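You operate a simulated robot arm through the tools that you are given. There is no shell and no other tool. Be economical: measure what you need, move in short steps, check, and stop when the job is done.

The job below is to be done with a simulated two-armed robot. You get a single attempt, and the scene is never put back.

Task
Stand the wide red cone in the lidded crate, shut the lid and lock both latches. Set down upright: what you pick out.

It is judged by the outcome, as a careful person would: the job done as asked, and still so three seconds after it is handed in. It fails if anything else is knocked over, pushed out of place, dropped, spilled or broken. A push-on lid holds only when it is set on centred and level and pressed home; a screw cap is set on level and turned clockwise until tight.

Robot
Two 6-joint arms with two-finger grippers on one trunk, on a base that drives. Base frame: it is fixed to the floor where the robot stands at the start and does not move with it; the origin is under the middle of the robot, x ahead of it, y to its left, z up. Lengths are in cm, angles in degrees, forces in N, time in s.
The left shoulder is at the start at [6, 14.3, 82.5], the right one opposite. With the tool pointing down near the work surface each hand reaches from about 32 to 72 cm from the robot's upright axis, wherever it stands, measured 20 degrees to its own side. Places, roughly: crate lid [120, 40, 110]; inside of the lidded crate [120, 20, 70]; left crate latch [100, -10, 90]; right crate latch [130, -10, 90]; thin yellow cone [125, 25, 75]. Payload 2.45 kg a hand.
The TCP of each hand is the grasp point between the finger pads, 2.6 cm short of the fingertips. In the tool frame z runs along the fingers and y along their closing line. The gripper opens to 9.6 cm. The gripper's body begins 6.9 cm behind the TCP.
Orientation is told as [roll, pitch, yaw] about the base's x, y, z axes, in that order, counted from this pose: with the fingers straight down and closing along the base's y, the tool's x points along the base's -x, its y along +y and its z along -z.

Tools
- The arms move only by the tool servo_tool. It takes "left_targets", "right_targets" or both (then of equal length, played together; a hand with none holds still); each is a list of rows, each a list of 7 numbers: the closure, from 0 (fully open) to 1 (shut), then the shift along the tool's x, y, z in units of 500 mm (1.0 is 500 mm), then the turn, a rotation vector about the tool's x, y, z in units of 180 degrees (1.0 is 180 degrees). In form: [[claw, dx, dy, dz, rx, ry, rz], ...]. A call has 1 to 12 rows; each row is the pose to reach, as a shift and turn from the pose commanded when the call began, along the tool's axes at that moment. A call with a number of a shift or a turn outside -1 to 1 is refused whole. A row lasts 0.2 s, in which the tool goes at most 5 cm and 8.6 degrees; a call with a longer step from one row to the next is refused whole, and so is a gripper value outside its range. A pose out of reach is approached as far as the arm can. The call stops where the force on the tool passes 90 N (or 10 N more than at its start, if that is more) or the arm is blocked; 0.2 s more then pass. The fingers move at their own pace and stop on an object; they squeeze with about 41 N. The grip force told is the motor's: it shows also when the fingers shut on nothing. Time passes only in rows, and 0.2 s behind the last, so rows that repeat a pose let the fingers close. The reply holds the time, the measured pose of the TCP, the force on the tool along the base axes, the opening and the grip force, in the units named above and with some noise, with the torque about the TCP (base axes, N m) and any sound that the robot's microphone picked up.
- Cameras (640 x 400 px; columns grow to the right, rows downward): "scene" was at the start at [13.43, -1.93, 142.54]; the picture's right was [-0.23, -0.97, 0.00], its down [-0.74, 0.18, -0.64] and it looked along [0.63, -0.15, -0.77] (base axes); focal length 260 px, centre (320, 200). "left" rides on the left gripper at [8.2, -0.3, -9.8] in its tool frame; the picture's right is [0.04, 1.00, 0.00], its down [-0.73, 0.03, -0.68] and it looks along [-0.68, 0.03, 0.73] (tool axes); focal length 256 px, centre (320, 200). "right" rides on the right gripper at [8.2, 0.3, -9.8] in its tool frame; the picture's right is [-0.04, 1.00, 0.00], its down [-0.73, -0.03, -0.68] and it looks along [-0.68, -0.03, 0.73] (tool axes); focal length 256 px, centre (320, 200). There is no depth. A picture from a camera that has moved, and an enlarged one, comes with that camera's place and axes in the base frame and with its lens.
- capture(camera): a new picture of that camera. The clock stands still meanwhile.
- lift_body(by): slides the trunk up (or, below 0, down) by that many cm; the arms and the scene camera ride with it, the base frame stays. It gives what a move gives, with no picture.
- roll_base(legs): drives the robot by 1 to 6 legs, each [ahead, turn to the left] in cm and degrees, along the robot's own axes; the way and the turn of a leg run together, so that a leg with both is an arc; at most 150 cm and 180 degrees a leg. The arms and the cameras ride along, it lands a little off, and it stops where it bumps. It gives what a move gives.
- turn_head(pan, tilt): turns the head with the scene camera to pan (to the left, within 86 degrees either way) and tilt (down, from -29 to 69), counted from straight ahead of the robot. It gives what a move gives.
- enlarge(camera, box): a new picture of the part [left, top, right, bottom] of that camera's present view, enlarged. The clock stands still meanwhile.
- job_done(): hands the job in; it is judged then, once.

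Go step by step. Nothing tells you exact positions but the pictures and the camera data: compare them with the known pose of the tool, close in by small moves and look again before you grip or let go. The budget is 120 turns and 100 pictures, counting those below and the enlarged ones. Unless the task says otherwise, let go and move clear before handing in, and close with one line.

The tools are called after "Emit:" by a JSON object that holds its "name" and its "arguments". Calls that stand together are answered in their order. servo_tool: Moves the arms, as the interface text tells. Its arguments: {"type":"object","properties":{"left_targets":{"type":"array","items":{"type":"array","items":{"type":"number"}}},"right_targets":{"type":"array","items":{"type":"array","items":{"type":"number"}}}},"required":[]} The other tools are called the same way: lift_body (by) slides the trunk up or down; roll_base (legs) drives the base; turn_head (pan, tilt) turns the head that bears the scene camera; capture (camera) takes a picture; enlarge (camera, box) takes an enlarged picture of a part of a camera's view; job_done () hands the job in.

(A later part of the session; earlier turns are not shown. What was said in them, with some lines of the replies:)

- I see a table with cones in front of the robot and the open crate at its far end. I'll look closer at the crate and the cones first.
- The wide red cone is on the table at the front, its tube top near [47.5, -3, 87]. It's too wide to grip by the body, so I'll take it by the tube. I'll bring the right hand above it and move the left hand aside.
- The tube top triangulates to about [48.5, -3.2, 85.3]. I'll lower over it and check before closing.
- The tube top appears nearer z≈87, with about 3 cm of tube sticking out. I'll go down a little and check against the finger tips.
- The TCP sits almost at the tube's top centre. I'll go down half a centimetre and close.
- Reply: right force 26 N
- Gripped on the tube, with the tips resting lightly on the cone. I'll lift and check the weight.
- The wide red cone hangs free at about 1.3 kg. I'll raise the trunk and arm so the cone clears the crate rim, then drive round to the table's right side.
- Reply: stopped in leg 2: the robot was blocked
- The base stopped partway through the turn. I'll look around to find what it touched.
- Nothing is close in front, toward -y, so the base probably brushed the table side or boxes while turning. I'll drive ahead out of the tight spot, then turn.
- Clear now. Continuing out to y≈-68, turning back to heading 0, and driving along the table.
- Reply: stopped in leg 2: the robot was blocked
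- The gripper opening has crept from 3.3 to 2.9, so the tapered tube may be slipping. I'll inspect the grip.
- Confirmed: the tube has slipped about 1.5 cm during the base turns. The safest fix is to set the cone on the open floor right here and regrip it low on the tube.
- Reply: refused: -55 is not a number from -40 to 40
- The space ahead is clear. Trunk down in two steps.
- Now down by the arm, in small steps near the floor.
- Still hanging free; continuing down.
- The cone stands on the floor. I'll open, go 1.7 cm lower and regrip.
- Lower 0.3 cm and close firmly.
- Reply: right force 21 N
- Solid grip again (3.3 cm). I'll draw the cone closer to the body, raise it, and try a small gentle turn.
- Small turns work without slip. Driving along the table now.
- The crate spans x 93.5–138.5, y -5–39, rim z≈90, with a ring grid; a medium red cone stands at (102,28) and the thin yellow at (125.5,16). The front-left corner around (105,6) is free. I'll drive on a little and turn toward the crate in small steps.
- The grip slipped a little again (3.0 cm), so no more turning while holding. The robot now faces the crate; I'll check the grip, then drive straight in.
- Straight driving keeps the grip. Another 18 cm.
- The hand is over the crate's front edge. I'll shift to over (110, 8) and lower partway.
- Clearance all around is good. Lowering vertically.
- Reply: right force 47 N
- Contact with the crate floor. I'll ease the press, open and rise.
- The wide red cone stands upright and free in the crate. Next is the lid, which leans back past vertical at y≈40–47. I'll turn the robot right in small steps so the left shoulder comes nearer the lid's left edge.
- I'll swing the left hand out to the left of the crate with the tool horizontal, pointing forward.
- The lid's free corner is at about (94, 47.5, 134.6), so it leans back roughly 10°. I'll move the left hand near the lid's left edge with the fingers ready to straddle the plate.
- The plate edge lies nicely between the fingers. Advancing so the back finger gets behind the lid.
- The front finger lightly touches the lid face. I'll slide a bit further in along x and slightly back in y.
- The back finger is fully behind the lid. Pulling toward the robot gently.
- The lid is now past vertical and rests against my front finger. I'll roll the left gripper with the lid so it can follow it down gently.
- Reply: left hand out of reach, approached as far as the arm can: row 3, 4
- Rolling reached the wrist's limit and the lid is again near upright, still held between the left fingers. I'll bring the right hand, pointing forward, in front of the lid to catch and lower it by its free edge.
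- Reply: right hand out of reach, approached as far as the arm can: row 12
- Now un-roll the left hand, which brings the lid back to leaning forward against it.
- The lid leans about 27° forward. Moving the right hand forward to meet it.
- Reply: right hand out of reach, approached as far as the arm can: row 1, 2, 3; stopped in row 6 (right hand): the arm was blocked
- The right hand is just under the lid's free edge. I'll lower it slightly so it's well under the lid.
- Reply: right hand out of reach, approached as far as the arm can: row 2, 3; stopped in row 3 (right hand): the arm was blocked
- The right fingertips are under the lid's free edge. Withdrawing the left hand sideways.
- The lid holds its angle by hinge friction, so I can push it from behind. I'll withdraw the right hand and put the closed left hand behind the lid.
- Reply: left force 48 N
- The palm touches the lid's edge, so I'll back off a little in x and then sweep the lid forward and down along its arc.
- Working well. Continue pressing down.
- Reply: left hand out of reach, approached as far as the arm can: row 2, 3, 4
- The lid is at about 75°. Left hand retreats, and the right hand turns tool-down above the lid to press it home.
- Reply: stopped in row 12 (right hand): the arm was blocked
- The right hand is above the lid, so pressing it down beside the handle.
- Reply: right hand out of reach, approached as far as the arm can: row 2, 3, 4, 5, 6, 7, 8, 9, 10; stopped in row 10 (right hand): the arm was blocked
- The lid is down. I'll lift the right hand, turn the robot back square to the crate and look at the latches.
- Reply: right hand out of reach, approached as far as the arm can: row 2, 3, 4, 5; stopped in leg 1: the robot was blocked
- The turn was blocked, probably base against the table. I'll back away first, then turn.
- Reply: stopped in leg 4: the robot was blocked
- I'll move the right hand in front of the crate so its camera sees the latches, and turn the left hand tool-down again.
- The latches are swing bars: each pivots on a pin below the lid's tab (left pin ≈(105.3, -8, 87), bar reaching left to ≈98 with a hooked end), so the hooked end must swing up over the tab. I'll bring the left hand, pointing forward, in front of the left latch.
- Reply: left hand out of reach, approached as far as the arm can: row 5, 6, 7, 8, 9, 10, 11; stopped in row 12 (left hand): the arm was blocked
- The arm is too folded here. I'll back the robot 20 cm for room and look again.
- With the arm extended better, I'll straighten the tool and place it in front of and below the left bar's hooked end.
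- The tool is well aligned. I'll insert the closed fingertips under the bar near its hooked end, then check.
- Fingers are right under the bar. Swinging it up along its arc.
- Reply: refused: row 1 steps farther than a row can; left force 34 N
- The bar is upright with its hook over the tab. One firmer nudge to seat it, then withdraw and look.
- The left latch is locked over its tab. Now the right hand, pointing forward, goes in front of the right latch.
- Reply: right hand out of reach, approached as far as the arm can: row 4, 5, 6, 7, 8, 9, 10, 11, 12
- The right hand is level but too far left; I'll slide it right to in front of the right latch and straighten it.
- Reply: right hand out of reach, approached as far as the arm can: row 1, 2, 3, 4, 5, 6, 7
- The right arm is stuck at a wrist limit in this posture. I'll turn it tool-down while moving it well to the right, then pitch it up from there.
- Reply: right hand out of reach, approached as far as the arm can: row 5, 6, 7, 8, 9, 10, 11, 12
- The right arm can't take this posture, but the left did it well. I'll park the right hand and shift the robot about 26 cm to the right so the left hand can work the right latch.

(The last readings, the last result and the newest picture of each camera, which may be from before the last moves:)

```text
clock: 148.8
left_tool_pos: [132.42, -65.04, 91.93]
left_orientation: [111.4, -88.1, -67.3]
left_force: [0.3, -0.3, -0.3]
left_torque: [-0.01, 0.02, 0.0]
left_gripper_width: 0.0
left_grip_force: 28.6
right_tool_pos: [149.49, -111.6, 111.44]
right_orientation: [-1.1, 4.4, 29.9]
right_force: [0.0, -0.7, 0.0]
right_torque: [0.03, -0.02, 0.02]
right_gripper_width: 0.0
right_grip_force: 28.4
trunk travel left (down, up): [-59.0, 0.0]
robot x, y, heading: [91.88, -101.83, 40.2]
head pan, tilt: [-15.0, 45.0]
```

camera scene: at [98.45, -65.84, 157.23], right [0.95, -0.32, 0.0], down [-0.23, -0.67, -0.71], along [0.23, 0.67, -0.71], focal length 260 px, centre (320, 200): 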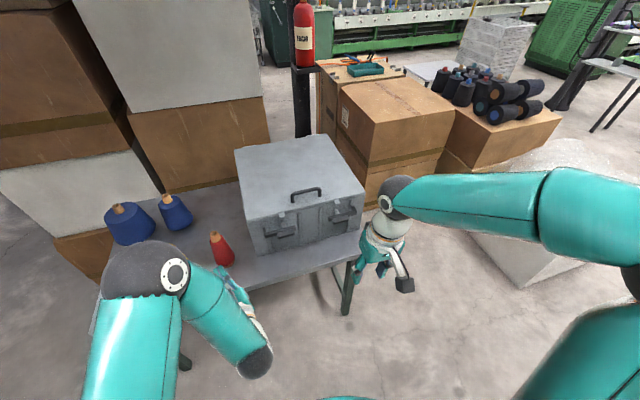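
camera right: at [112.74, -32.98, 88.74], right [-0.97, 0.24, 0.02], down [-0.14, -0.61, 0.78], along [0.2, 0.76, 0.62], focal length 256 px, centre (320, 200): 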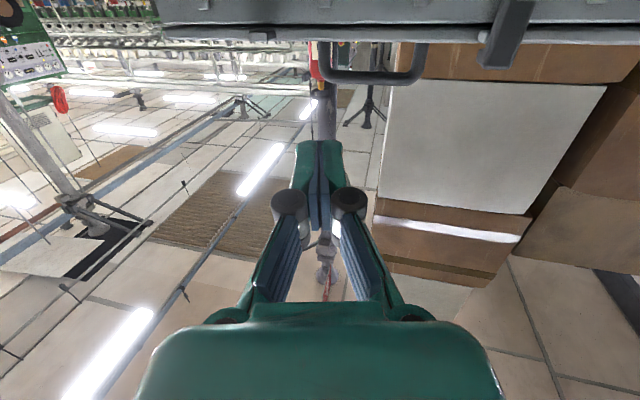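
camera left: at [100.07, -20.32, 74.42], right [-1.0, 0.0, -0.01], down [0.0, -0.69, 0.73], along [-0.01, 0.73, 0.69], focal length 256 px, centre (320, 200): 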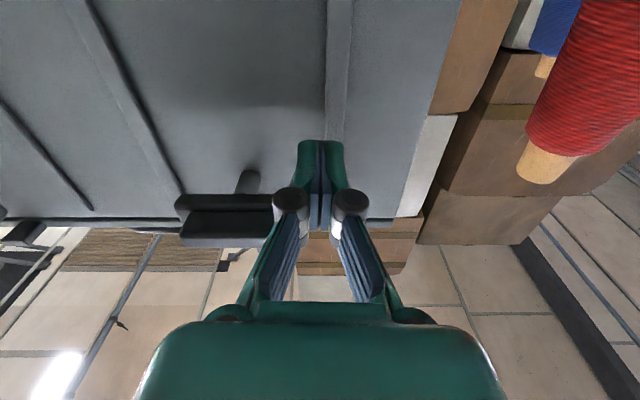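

Emit:
{"name": "roll_base", "arguments": {"legs": [[36, 0], [0, 12], [0, 12], [0, 12], [0, 10]]}}

Emit:
{"name": "capture", "arguments": {"camera": "left"}}

Emit:
{"name": "turn_head", "arguments": {"pan": 10, "tilt": 40}}

Emit:
{"name": "capture", "arguments": {"camera": "scene"}}

```text
clock: 154.4
left_tool_pos: [121.08, -23.51, 92.07]
left_orientation: [111.0, -88.0, -20.7]
left_force: [0.6, 0.2, -0.4]
left_torque: [-0.02, -0.01, -0.01]
left_gripper_width: 0.01
left_grip_force: 28.2
right_tool_pos: [166.4, -43.31, 111.45]
right_orientation: [-1.1, 4.5, 76.2]
right_force: [0.7, 0.0, -1.0]
right_torque: [0.03, 0.06, 0.01]
right_gripper_width: 0.01
right_grip_force: 28.3
trunk travel left (down, up): [-59.0, 0.0]
robot x, y, heading: [122.75, -78.26, 86.6]
head pan, tilt: [-15.0, 45.0]
```

```text
17 pictures are left
camera left: at [121.14, -33.24, 83.8], right [-1.0, -0.01, -0.01], down [0.0, -0.69, 0.73], along [-0.01, 0.73, 0.69], focal length 256 px, centre (320, 200)
```

left: 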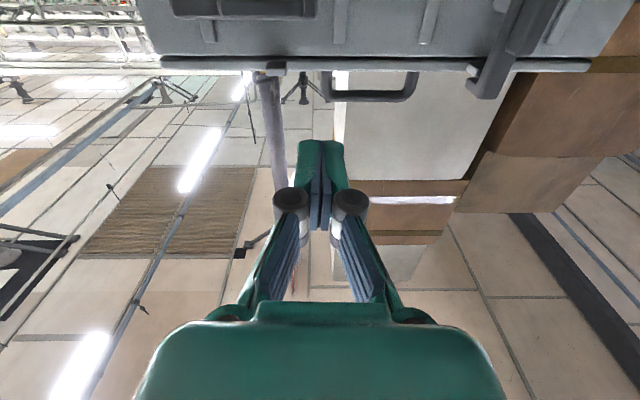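

```text
clock: 155.3
left_tool_pos: [121.15, -23.34, 92.06]
left_orientation: [111.0, -88.0, -20.7]
left_force: [0.0, -0.2, -0.8]
left_torque: [0.01, 0.01, -0.01]
left_gripper_width: 0.03
left_grip_force: 28.4
right_tool_pos: [166.5, -43.26, 111.49]
right_orientation: [-1.1, 4.5, 76.3]
right_force: [0.1, -0.7, 0.3]
right_torque: [0.03, -0.03, 0.0]
right_gripper_width: 0.03
right_grip_force: 28.8
trunk travel left (down, up): [-59.0, 0.0]
robot x, y, heading: [122.68, -77.98, 86.5]
head pan, tilt: [10.0, 40.0]
```

```text
16 pictures are left
camera scene: at [122.42, -63.82, 157.95], right [0.99, 0.11, 0.0], down [0.07, -0.64, -0.77], along [-0.09, 0.76, -0.64], focal length 260 px, centre (320, 200)
```

scene: 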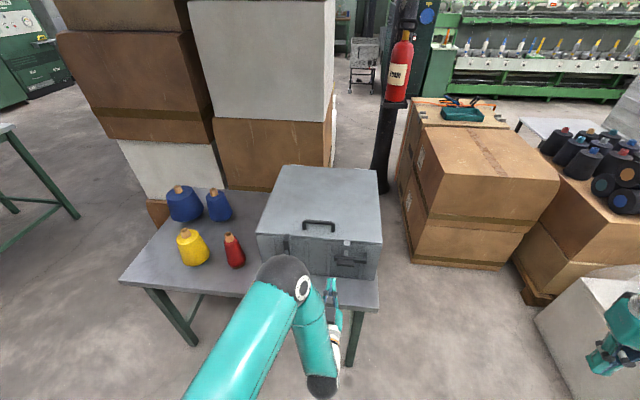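

The robot is now placed well: right latch bar spans x≈121.5–132.5. Moving the left fingers below its hooked right end.

Emit:
{"name": "servo_tool", "arguments": {"left_targets": [[1, 0.06, -0.055, 0.008, 0, 0, 0], [1, 0.125, -0.115, 0.016, 0, 0, 0], [1, 0.19, -0.174, 0.026, 0, 0, 0], [1, 0.19, -0.174, 0.026, 0, 0, 0]]}}

Emit:
{"name": "capture", "arguments": {"camera": "left"}}

```text
clock: 156.3
left_tool_pos: [129.38, -21.94, 82.25]
left_orientation: [111.0, -88.0, -20.6]
left_force: [-0.6, 0.3, -0.5]
left_torque: [-0.03, -0.01, -0.01]
left_gripper_width: 0.0
left_grip_force: 28.8
right_tool_pos: [166.3, -43.23, 111.47]
right_orientation: [-1.2, 4.5, 76.1]
right_force: [0.0, 0.2, 0.1]
right_torque: [-0.04, -0.05, 0.0]
right_gripper_width: 0.0
right_grip_force: 28.5
trunk travel left (down, up): [-59.0, 0.0]
robot x, y, heading: [123.01, -78.55, 86.4]
head pan, tilt: [10.0, 40.0]
```

```text
15 pictures are left
camera left: at [129.49, -31.76, 74.03], right [-1.0, -0.01, -0.01], down [0.0, -0.69, 0.73], along [-0.01, 0.73, 0.69], focal length 256 px, centre (320, 200)
```

left: 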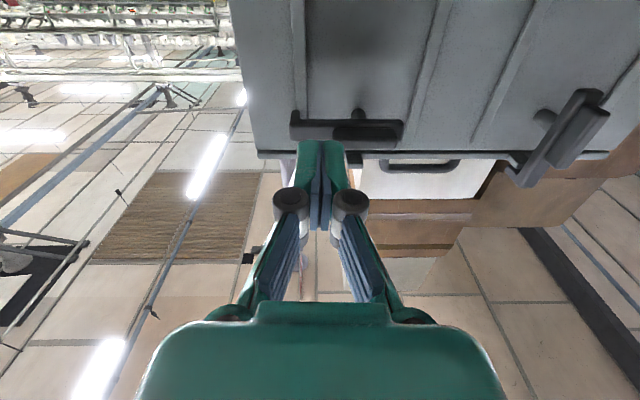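

Emit:
{"name": "servo_tool", "arguments": {"left_targets": [[1, 0, -0.016, 0.08, 0, 0, 0], [1, 0, -0.016, 0.16, 0, 0, 0], [1, 0, -0.016, 0.228, 0, 0, 0], [1, 0, -0.016, 0.228, 0, 0, 0]]}}

Emit:
{"name": "enlarge", "arguments": {"camera": "scene", "box": [250, 180, 400, 300]}}

```text
clock: 157.3
left_tool_pos: [130.07, -10.63, 82.38]
left_orientation: [110.6, -87.9, -20.3]
left_force: [-0.3, -1.2, 0.1]
left_torque: [0.03, 0.03, 0.01]
left_gripper_width: 0.0
left_grip_force: 28.1
right_tool_pos: [166.47, -43.31, 111.56]
right_orientation: [-1.1, 4.6, 76.2]
right_force: [0.2, -0.4, 1.1]
right_torque: [0.01, 0.02, -0.03]
right_gripper_width: 0.0
right_grip_force: 28.7
trunk travel left (down, up): [-59.0, 0.0]
robot x, y, heading: [122.98, -78.24, 86.6]
head pan, tilt: [10.0, 40.0]
```

```text
3.33 times, centred on (325, 240) of scene
camera zoom: at [122.39, -63.85, 157.96], right [0.99, 0.11, 0.0], down [0.07, -0.64, -0.77], along [-0.09, 0.76, -0.64], focal length 866 px, centre (303, 67)
```

zoom: 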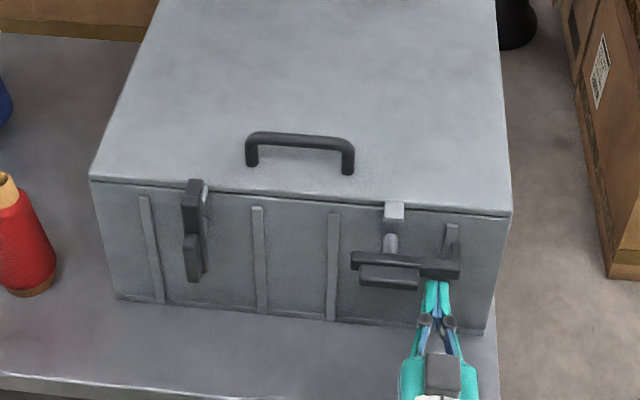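

Swinging the right bar up along its arc.

Emit:
{"name": "servo_tool", "arguments": {"left_targets": [[1, -0.052, 0, 0, 0, 0, 0], [1, -0.086, -0.011, 0, 0, 0, 0], [1, -0.12, -0.007, 0, 0, 0, 0], [1, -0.15, 0.008, 0, 0, 0, 0], [1, -0.172, 0.033, 0, 0, 0, 0], [1, -0.18, 0.055, 0, 0, 0, 0], [1, -0.18, 0.065, 0, 0, 0, 0], [1, -0.18, 0.065, 0, 0, 0, 0]]}}

Emit:
{"name": "enlarge", "arguments": {"camera": "scene", "box": [250, 180, 400, 300]}}

```text
clock: 159.1
left_tool_pos: [127.24, -10.65, 91.53]
left_orientation: [110.9, -88.0, -20.7]
left_force: [4.5, 1.1, 0.5]
left_torque: [-0.01, -0.06, -0.08]
left_gripper_width: 0.0
left_grip_force: 28.1
right_tool_pos: [166.35, -43.12, 111.47]
right_orientation: [-1.2, 4.5, 76.2]
right_force: [-0.1, -0.7, 0.8]
right_torque: [-0.01, 0.0, 0.03]
right_gripper_width: 0.01
right_grip_force: 28.7
trunk travel left (down, up): [-59.0, 0.0]
robot x, y, heading: [122.77, -78.24, 86.3]
head pan, tilt: [10.0, 40.0]
```

```text
3.33 times, centred on (325, 240) of scene
camera zoom: at [122.44, -63.8, 157.95], right [0.99, 0.11, 0.0], down [0.07, -0.64, -0.77], along [-0.09, 0.76, -0.64], focal length 866 px, centre (303, 67)
```

zoom: 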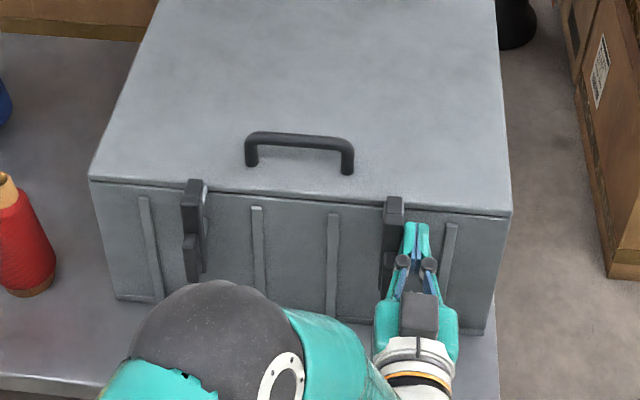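

The hook is over the tab. I'll push until it meets its stop, as with the left one, then withdraw.

Emit:
{"name": "servo_tool", "arguments": {"left_targets": [[1, 0, 0.01, 0, 0, 0, 0], [1, 0, 0.02, 0, 0, 0, 0], [1, 0, 0.02, 0, 0, 0, 0]]}}

```text
clock: 159.9
left_tool_pos: [127.18, -10.67, 91.49]
left_orientation: [109.6, -87.7, -20.4]
left_force: [39.0, 5.2, -4.2]
left_torque: [-0.01, -0.47, -0.68]
left_gripper_width: 0.0
left_grip_force: 28.9
right_tool_pos: [166.8, -43.13, 111.3]
right_orientation: [-1.0, 4.5, 76.2]
right_force: [0.0, -1.1, 0.1]
right_torque: [0.02, -0.01, 0.01]
right_gripper_width: 0.0
right_grip_force: 28.1
trunk travel left (down, up): [-59.0, 0.0]
robot x, y, heading: [123.2, -78.16, 86.3]
head pan, tilt: [10.0, 40.0]
```

At its stop (39 N). Withdrawing and checking both latches.

Emit:
{"name": "servo_tool", "arguments": {"left_targets": [[1, 0, -0.03, 0, 0, 0, 0], [1, 0, -0.04, -0.08, 0, 0, 0], [1, 0, -0.04, -0.17, 0, 0, 0], [1, 0, -0.04, -0.26, 0, 0, 0], [1, 0, 0.04, -0.3, 0, 0, 0], [1, 0.0, 0.12, -0.34, 0, 0, 0], [1, 0.0, 0.2, -0.36, 0, 0, 0], [1, 0.0, 0.28, -0.36, 0, 0, 0], [1, 0.0, 0.36, -0.36, 0, 0, 0]]}}

Emit:
{"name": "enlarge", "arguments": {"camera": "scene", "box": [250, 180, 400, 300]}}

Emit:
{"name": "capture", "arguments": {"camera": "scene"}}

Emit:
{"name": "capture", "arguments": {"camera": "left"}}

```text
clock: 161.9
left_tool_pos: [107.0, -25.22, 92.44]
left_orientation: [106.3, -88.1, -16.0]
left_force: [-0.3, -0.2, -0.3]
left_torque: [-0.01, 0.04, -0.02]
left_gripper_width: 0.02
left_grip_force: 28.7
left hand out of reach, approached as far as the arm can: row 6, 7, 8, 9
right_tool_pos: [166.25, -43.36, 111.55]
right_orientation: [-1.2, 4.3, 76.3]
right_force: [-0.8, 0.6, 0.8]
right_torque: [0.03, -0.01, 0.02]
right_gripper_width: 0.0
right_grip_force: 28.7
trunk travel left (down, up): [-59.0, 0.0]
robot x, y, heading: [123.07, -78.53, 86.2]
head pan, tilt: [10.0, 40.0]
```

```text
3.33 times, centred on (325, 240) of scene
camera zoom: at [122.15, -63.87, 157.96], right [0.99, 0.11, 0.0], down [0.07, -0.64, -0.77], along [-0.09, 0.76, -0.64], focal length 866 px, centre (303, 67)
```

zoom: 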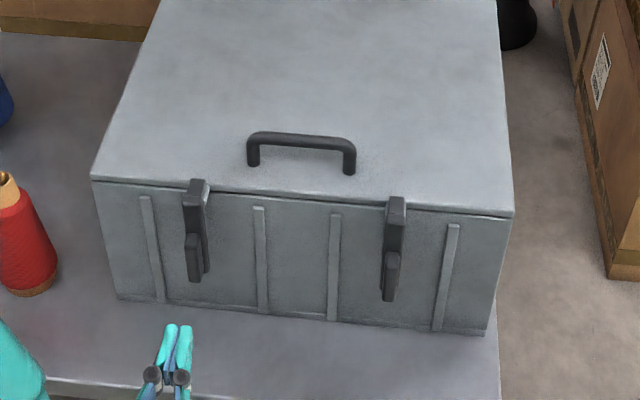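

```text
11 pictures are left
camera scene: at [122.15, -63.87, 157.96], right [0.99, 0.11, 0.0], down [0.07, -0.64, -0.77], along [-0.09, 0.76, -0.64], focal length 260 px, centre (320, 200)
```

scene: 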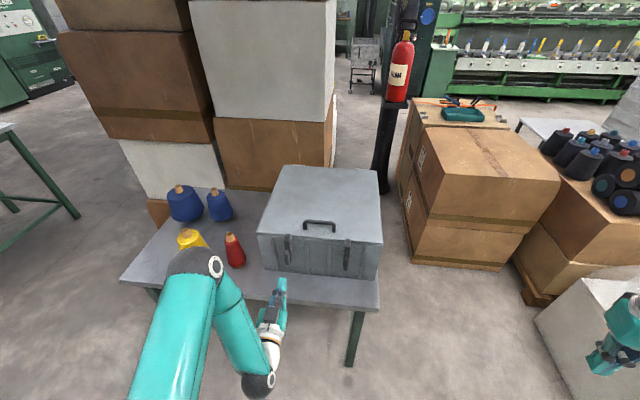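

```text
10 pictures are left
camera left: at [107.17, -35.01, 84.34], right [-1.0, 0.0, -0.01], down [0.0, -0.69, 0.73], along [-0.01, 0.73, 0.69], focal length 256 px, centre (320, 200)
```

left: 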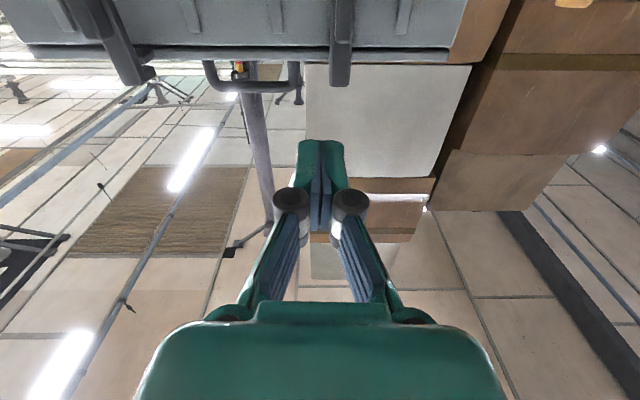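

Both bars stand upright on their tabs. A last close look before handing in.

Emit:
{"name": "enlarge", "arguments": {"camera": "scene", "box": [272, 220, 362, 290]}}

Emit:
{"name": "enlarge", "arguments": {"camera": "left", "box": [40, 0, 380, 100]}}

```text
5.71 times, centred on (317, 255) of scene
camera zoom: at [122.15, -63.87, 157.96], right [0.99, 0.11, 0.0], down [0.07, -0.64, -0.77], along [-0.09, 0.76, -0.64], focal length 1485 px, centre (337, -114)
```

zoom: 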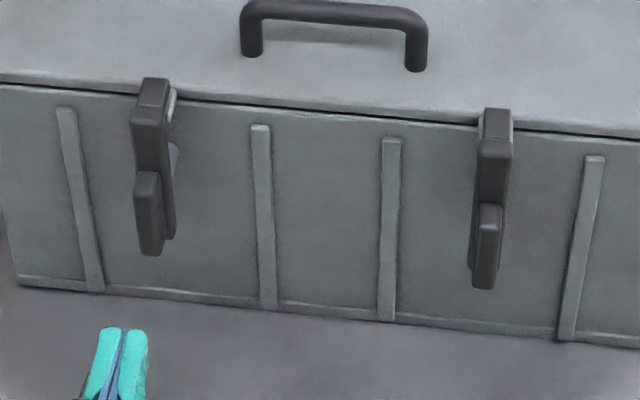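

```text
1.88 times, centred on (210, 50) of left
camera zoom: at [107.17, -35.01, 84.34], right [-1.0, 0.0, -0.01], down [0.0, -0.69, 0.73], along [-0.01, 0.73, 0.69], focal length 482 px, centre (527, 482)
```

zoom: 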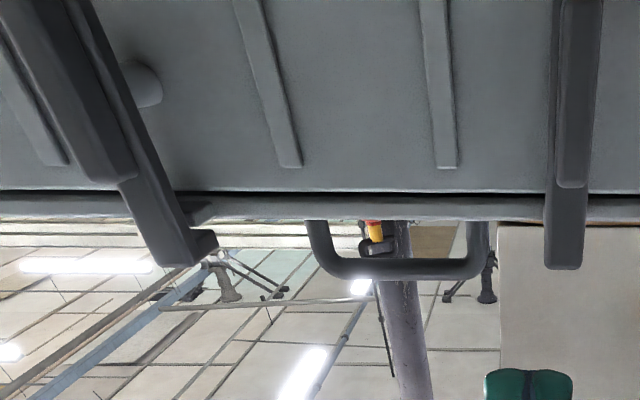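

Both hooks sit over their tabs, the lid is closed, the other cones stand where they were, and both hands are clear. Handing in.

Emit:
{"name": "job_done", "arguments": {}}

```text
The job is handed in.
```

The wide red cone stands upright in the crate, the lid is shut, and both latches are locked over their tabs.
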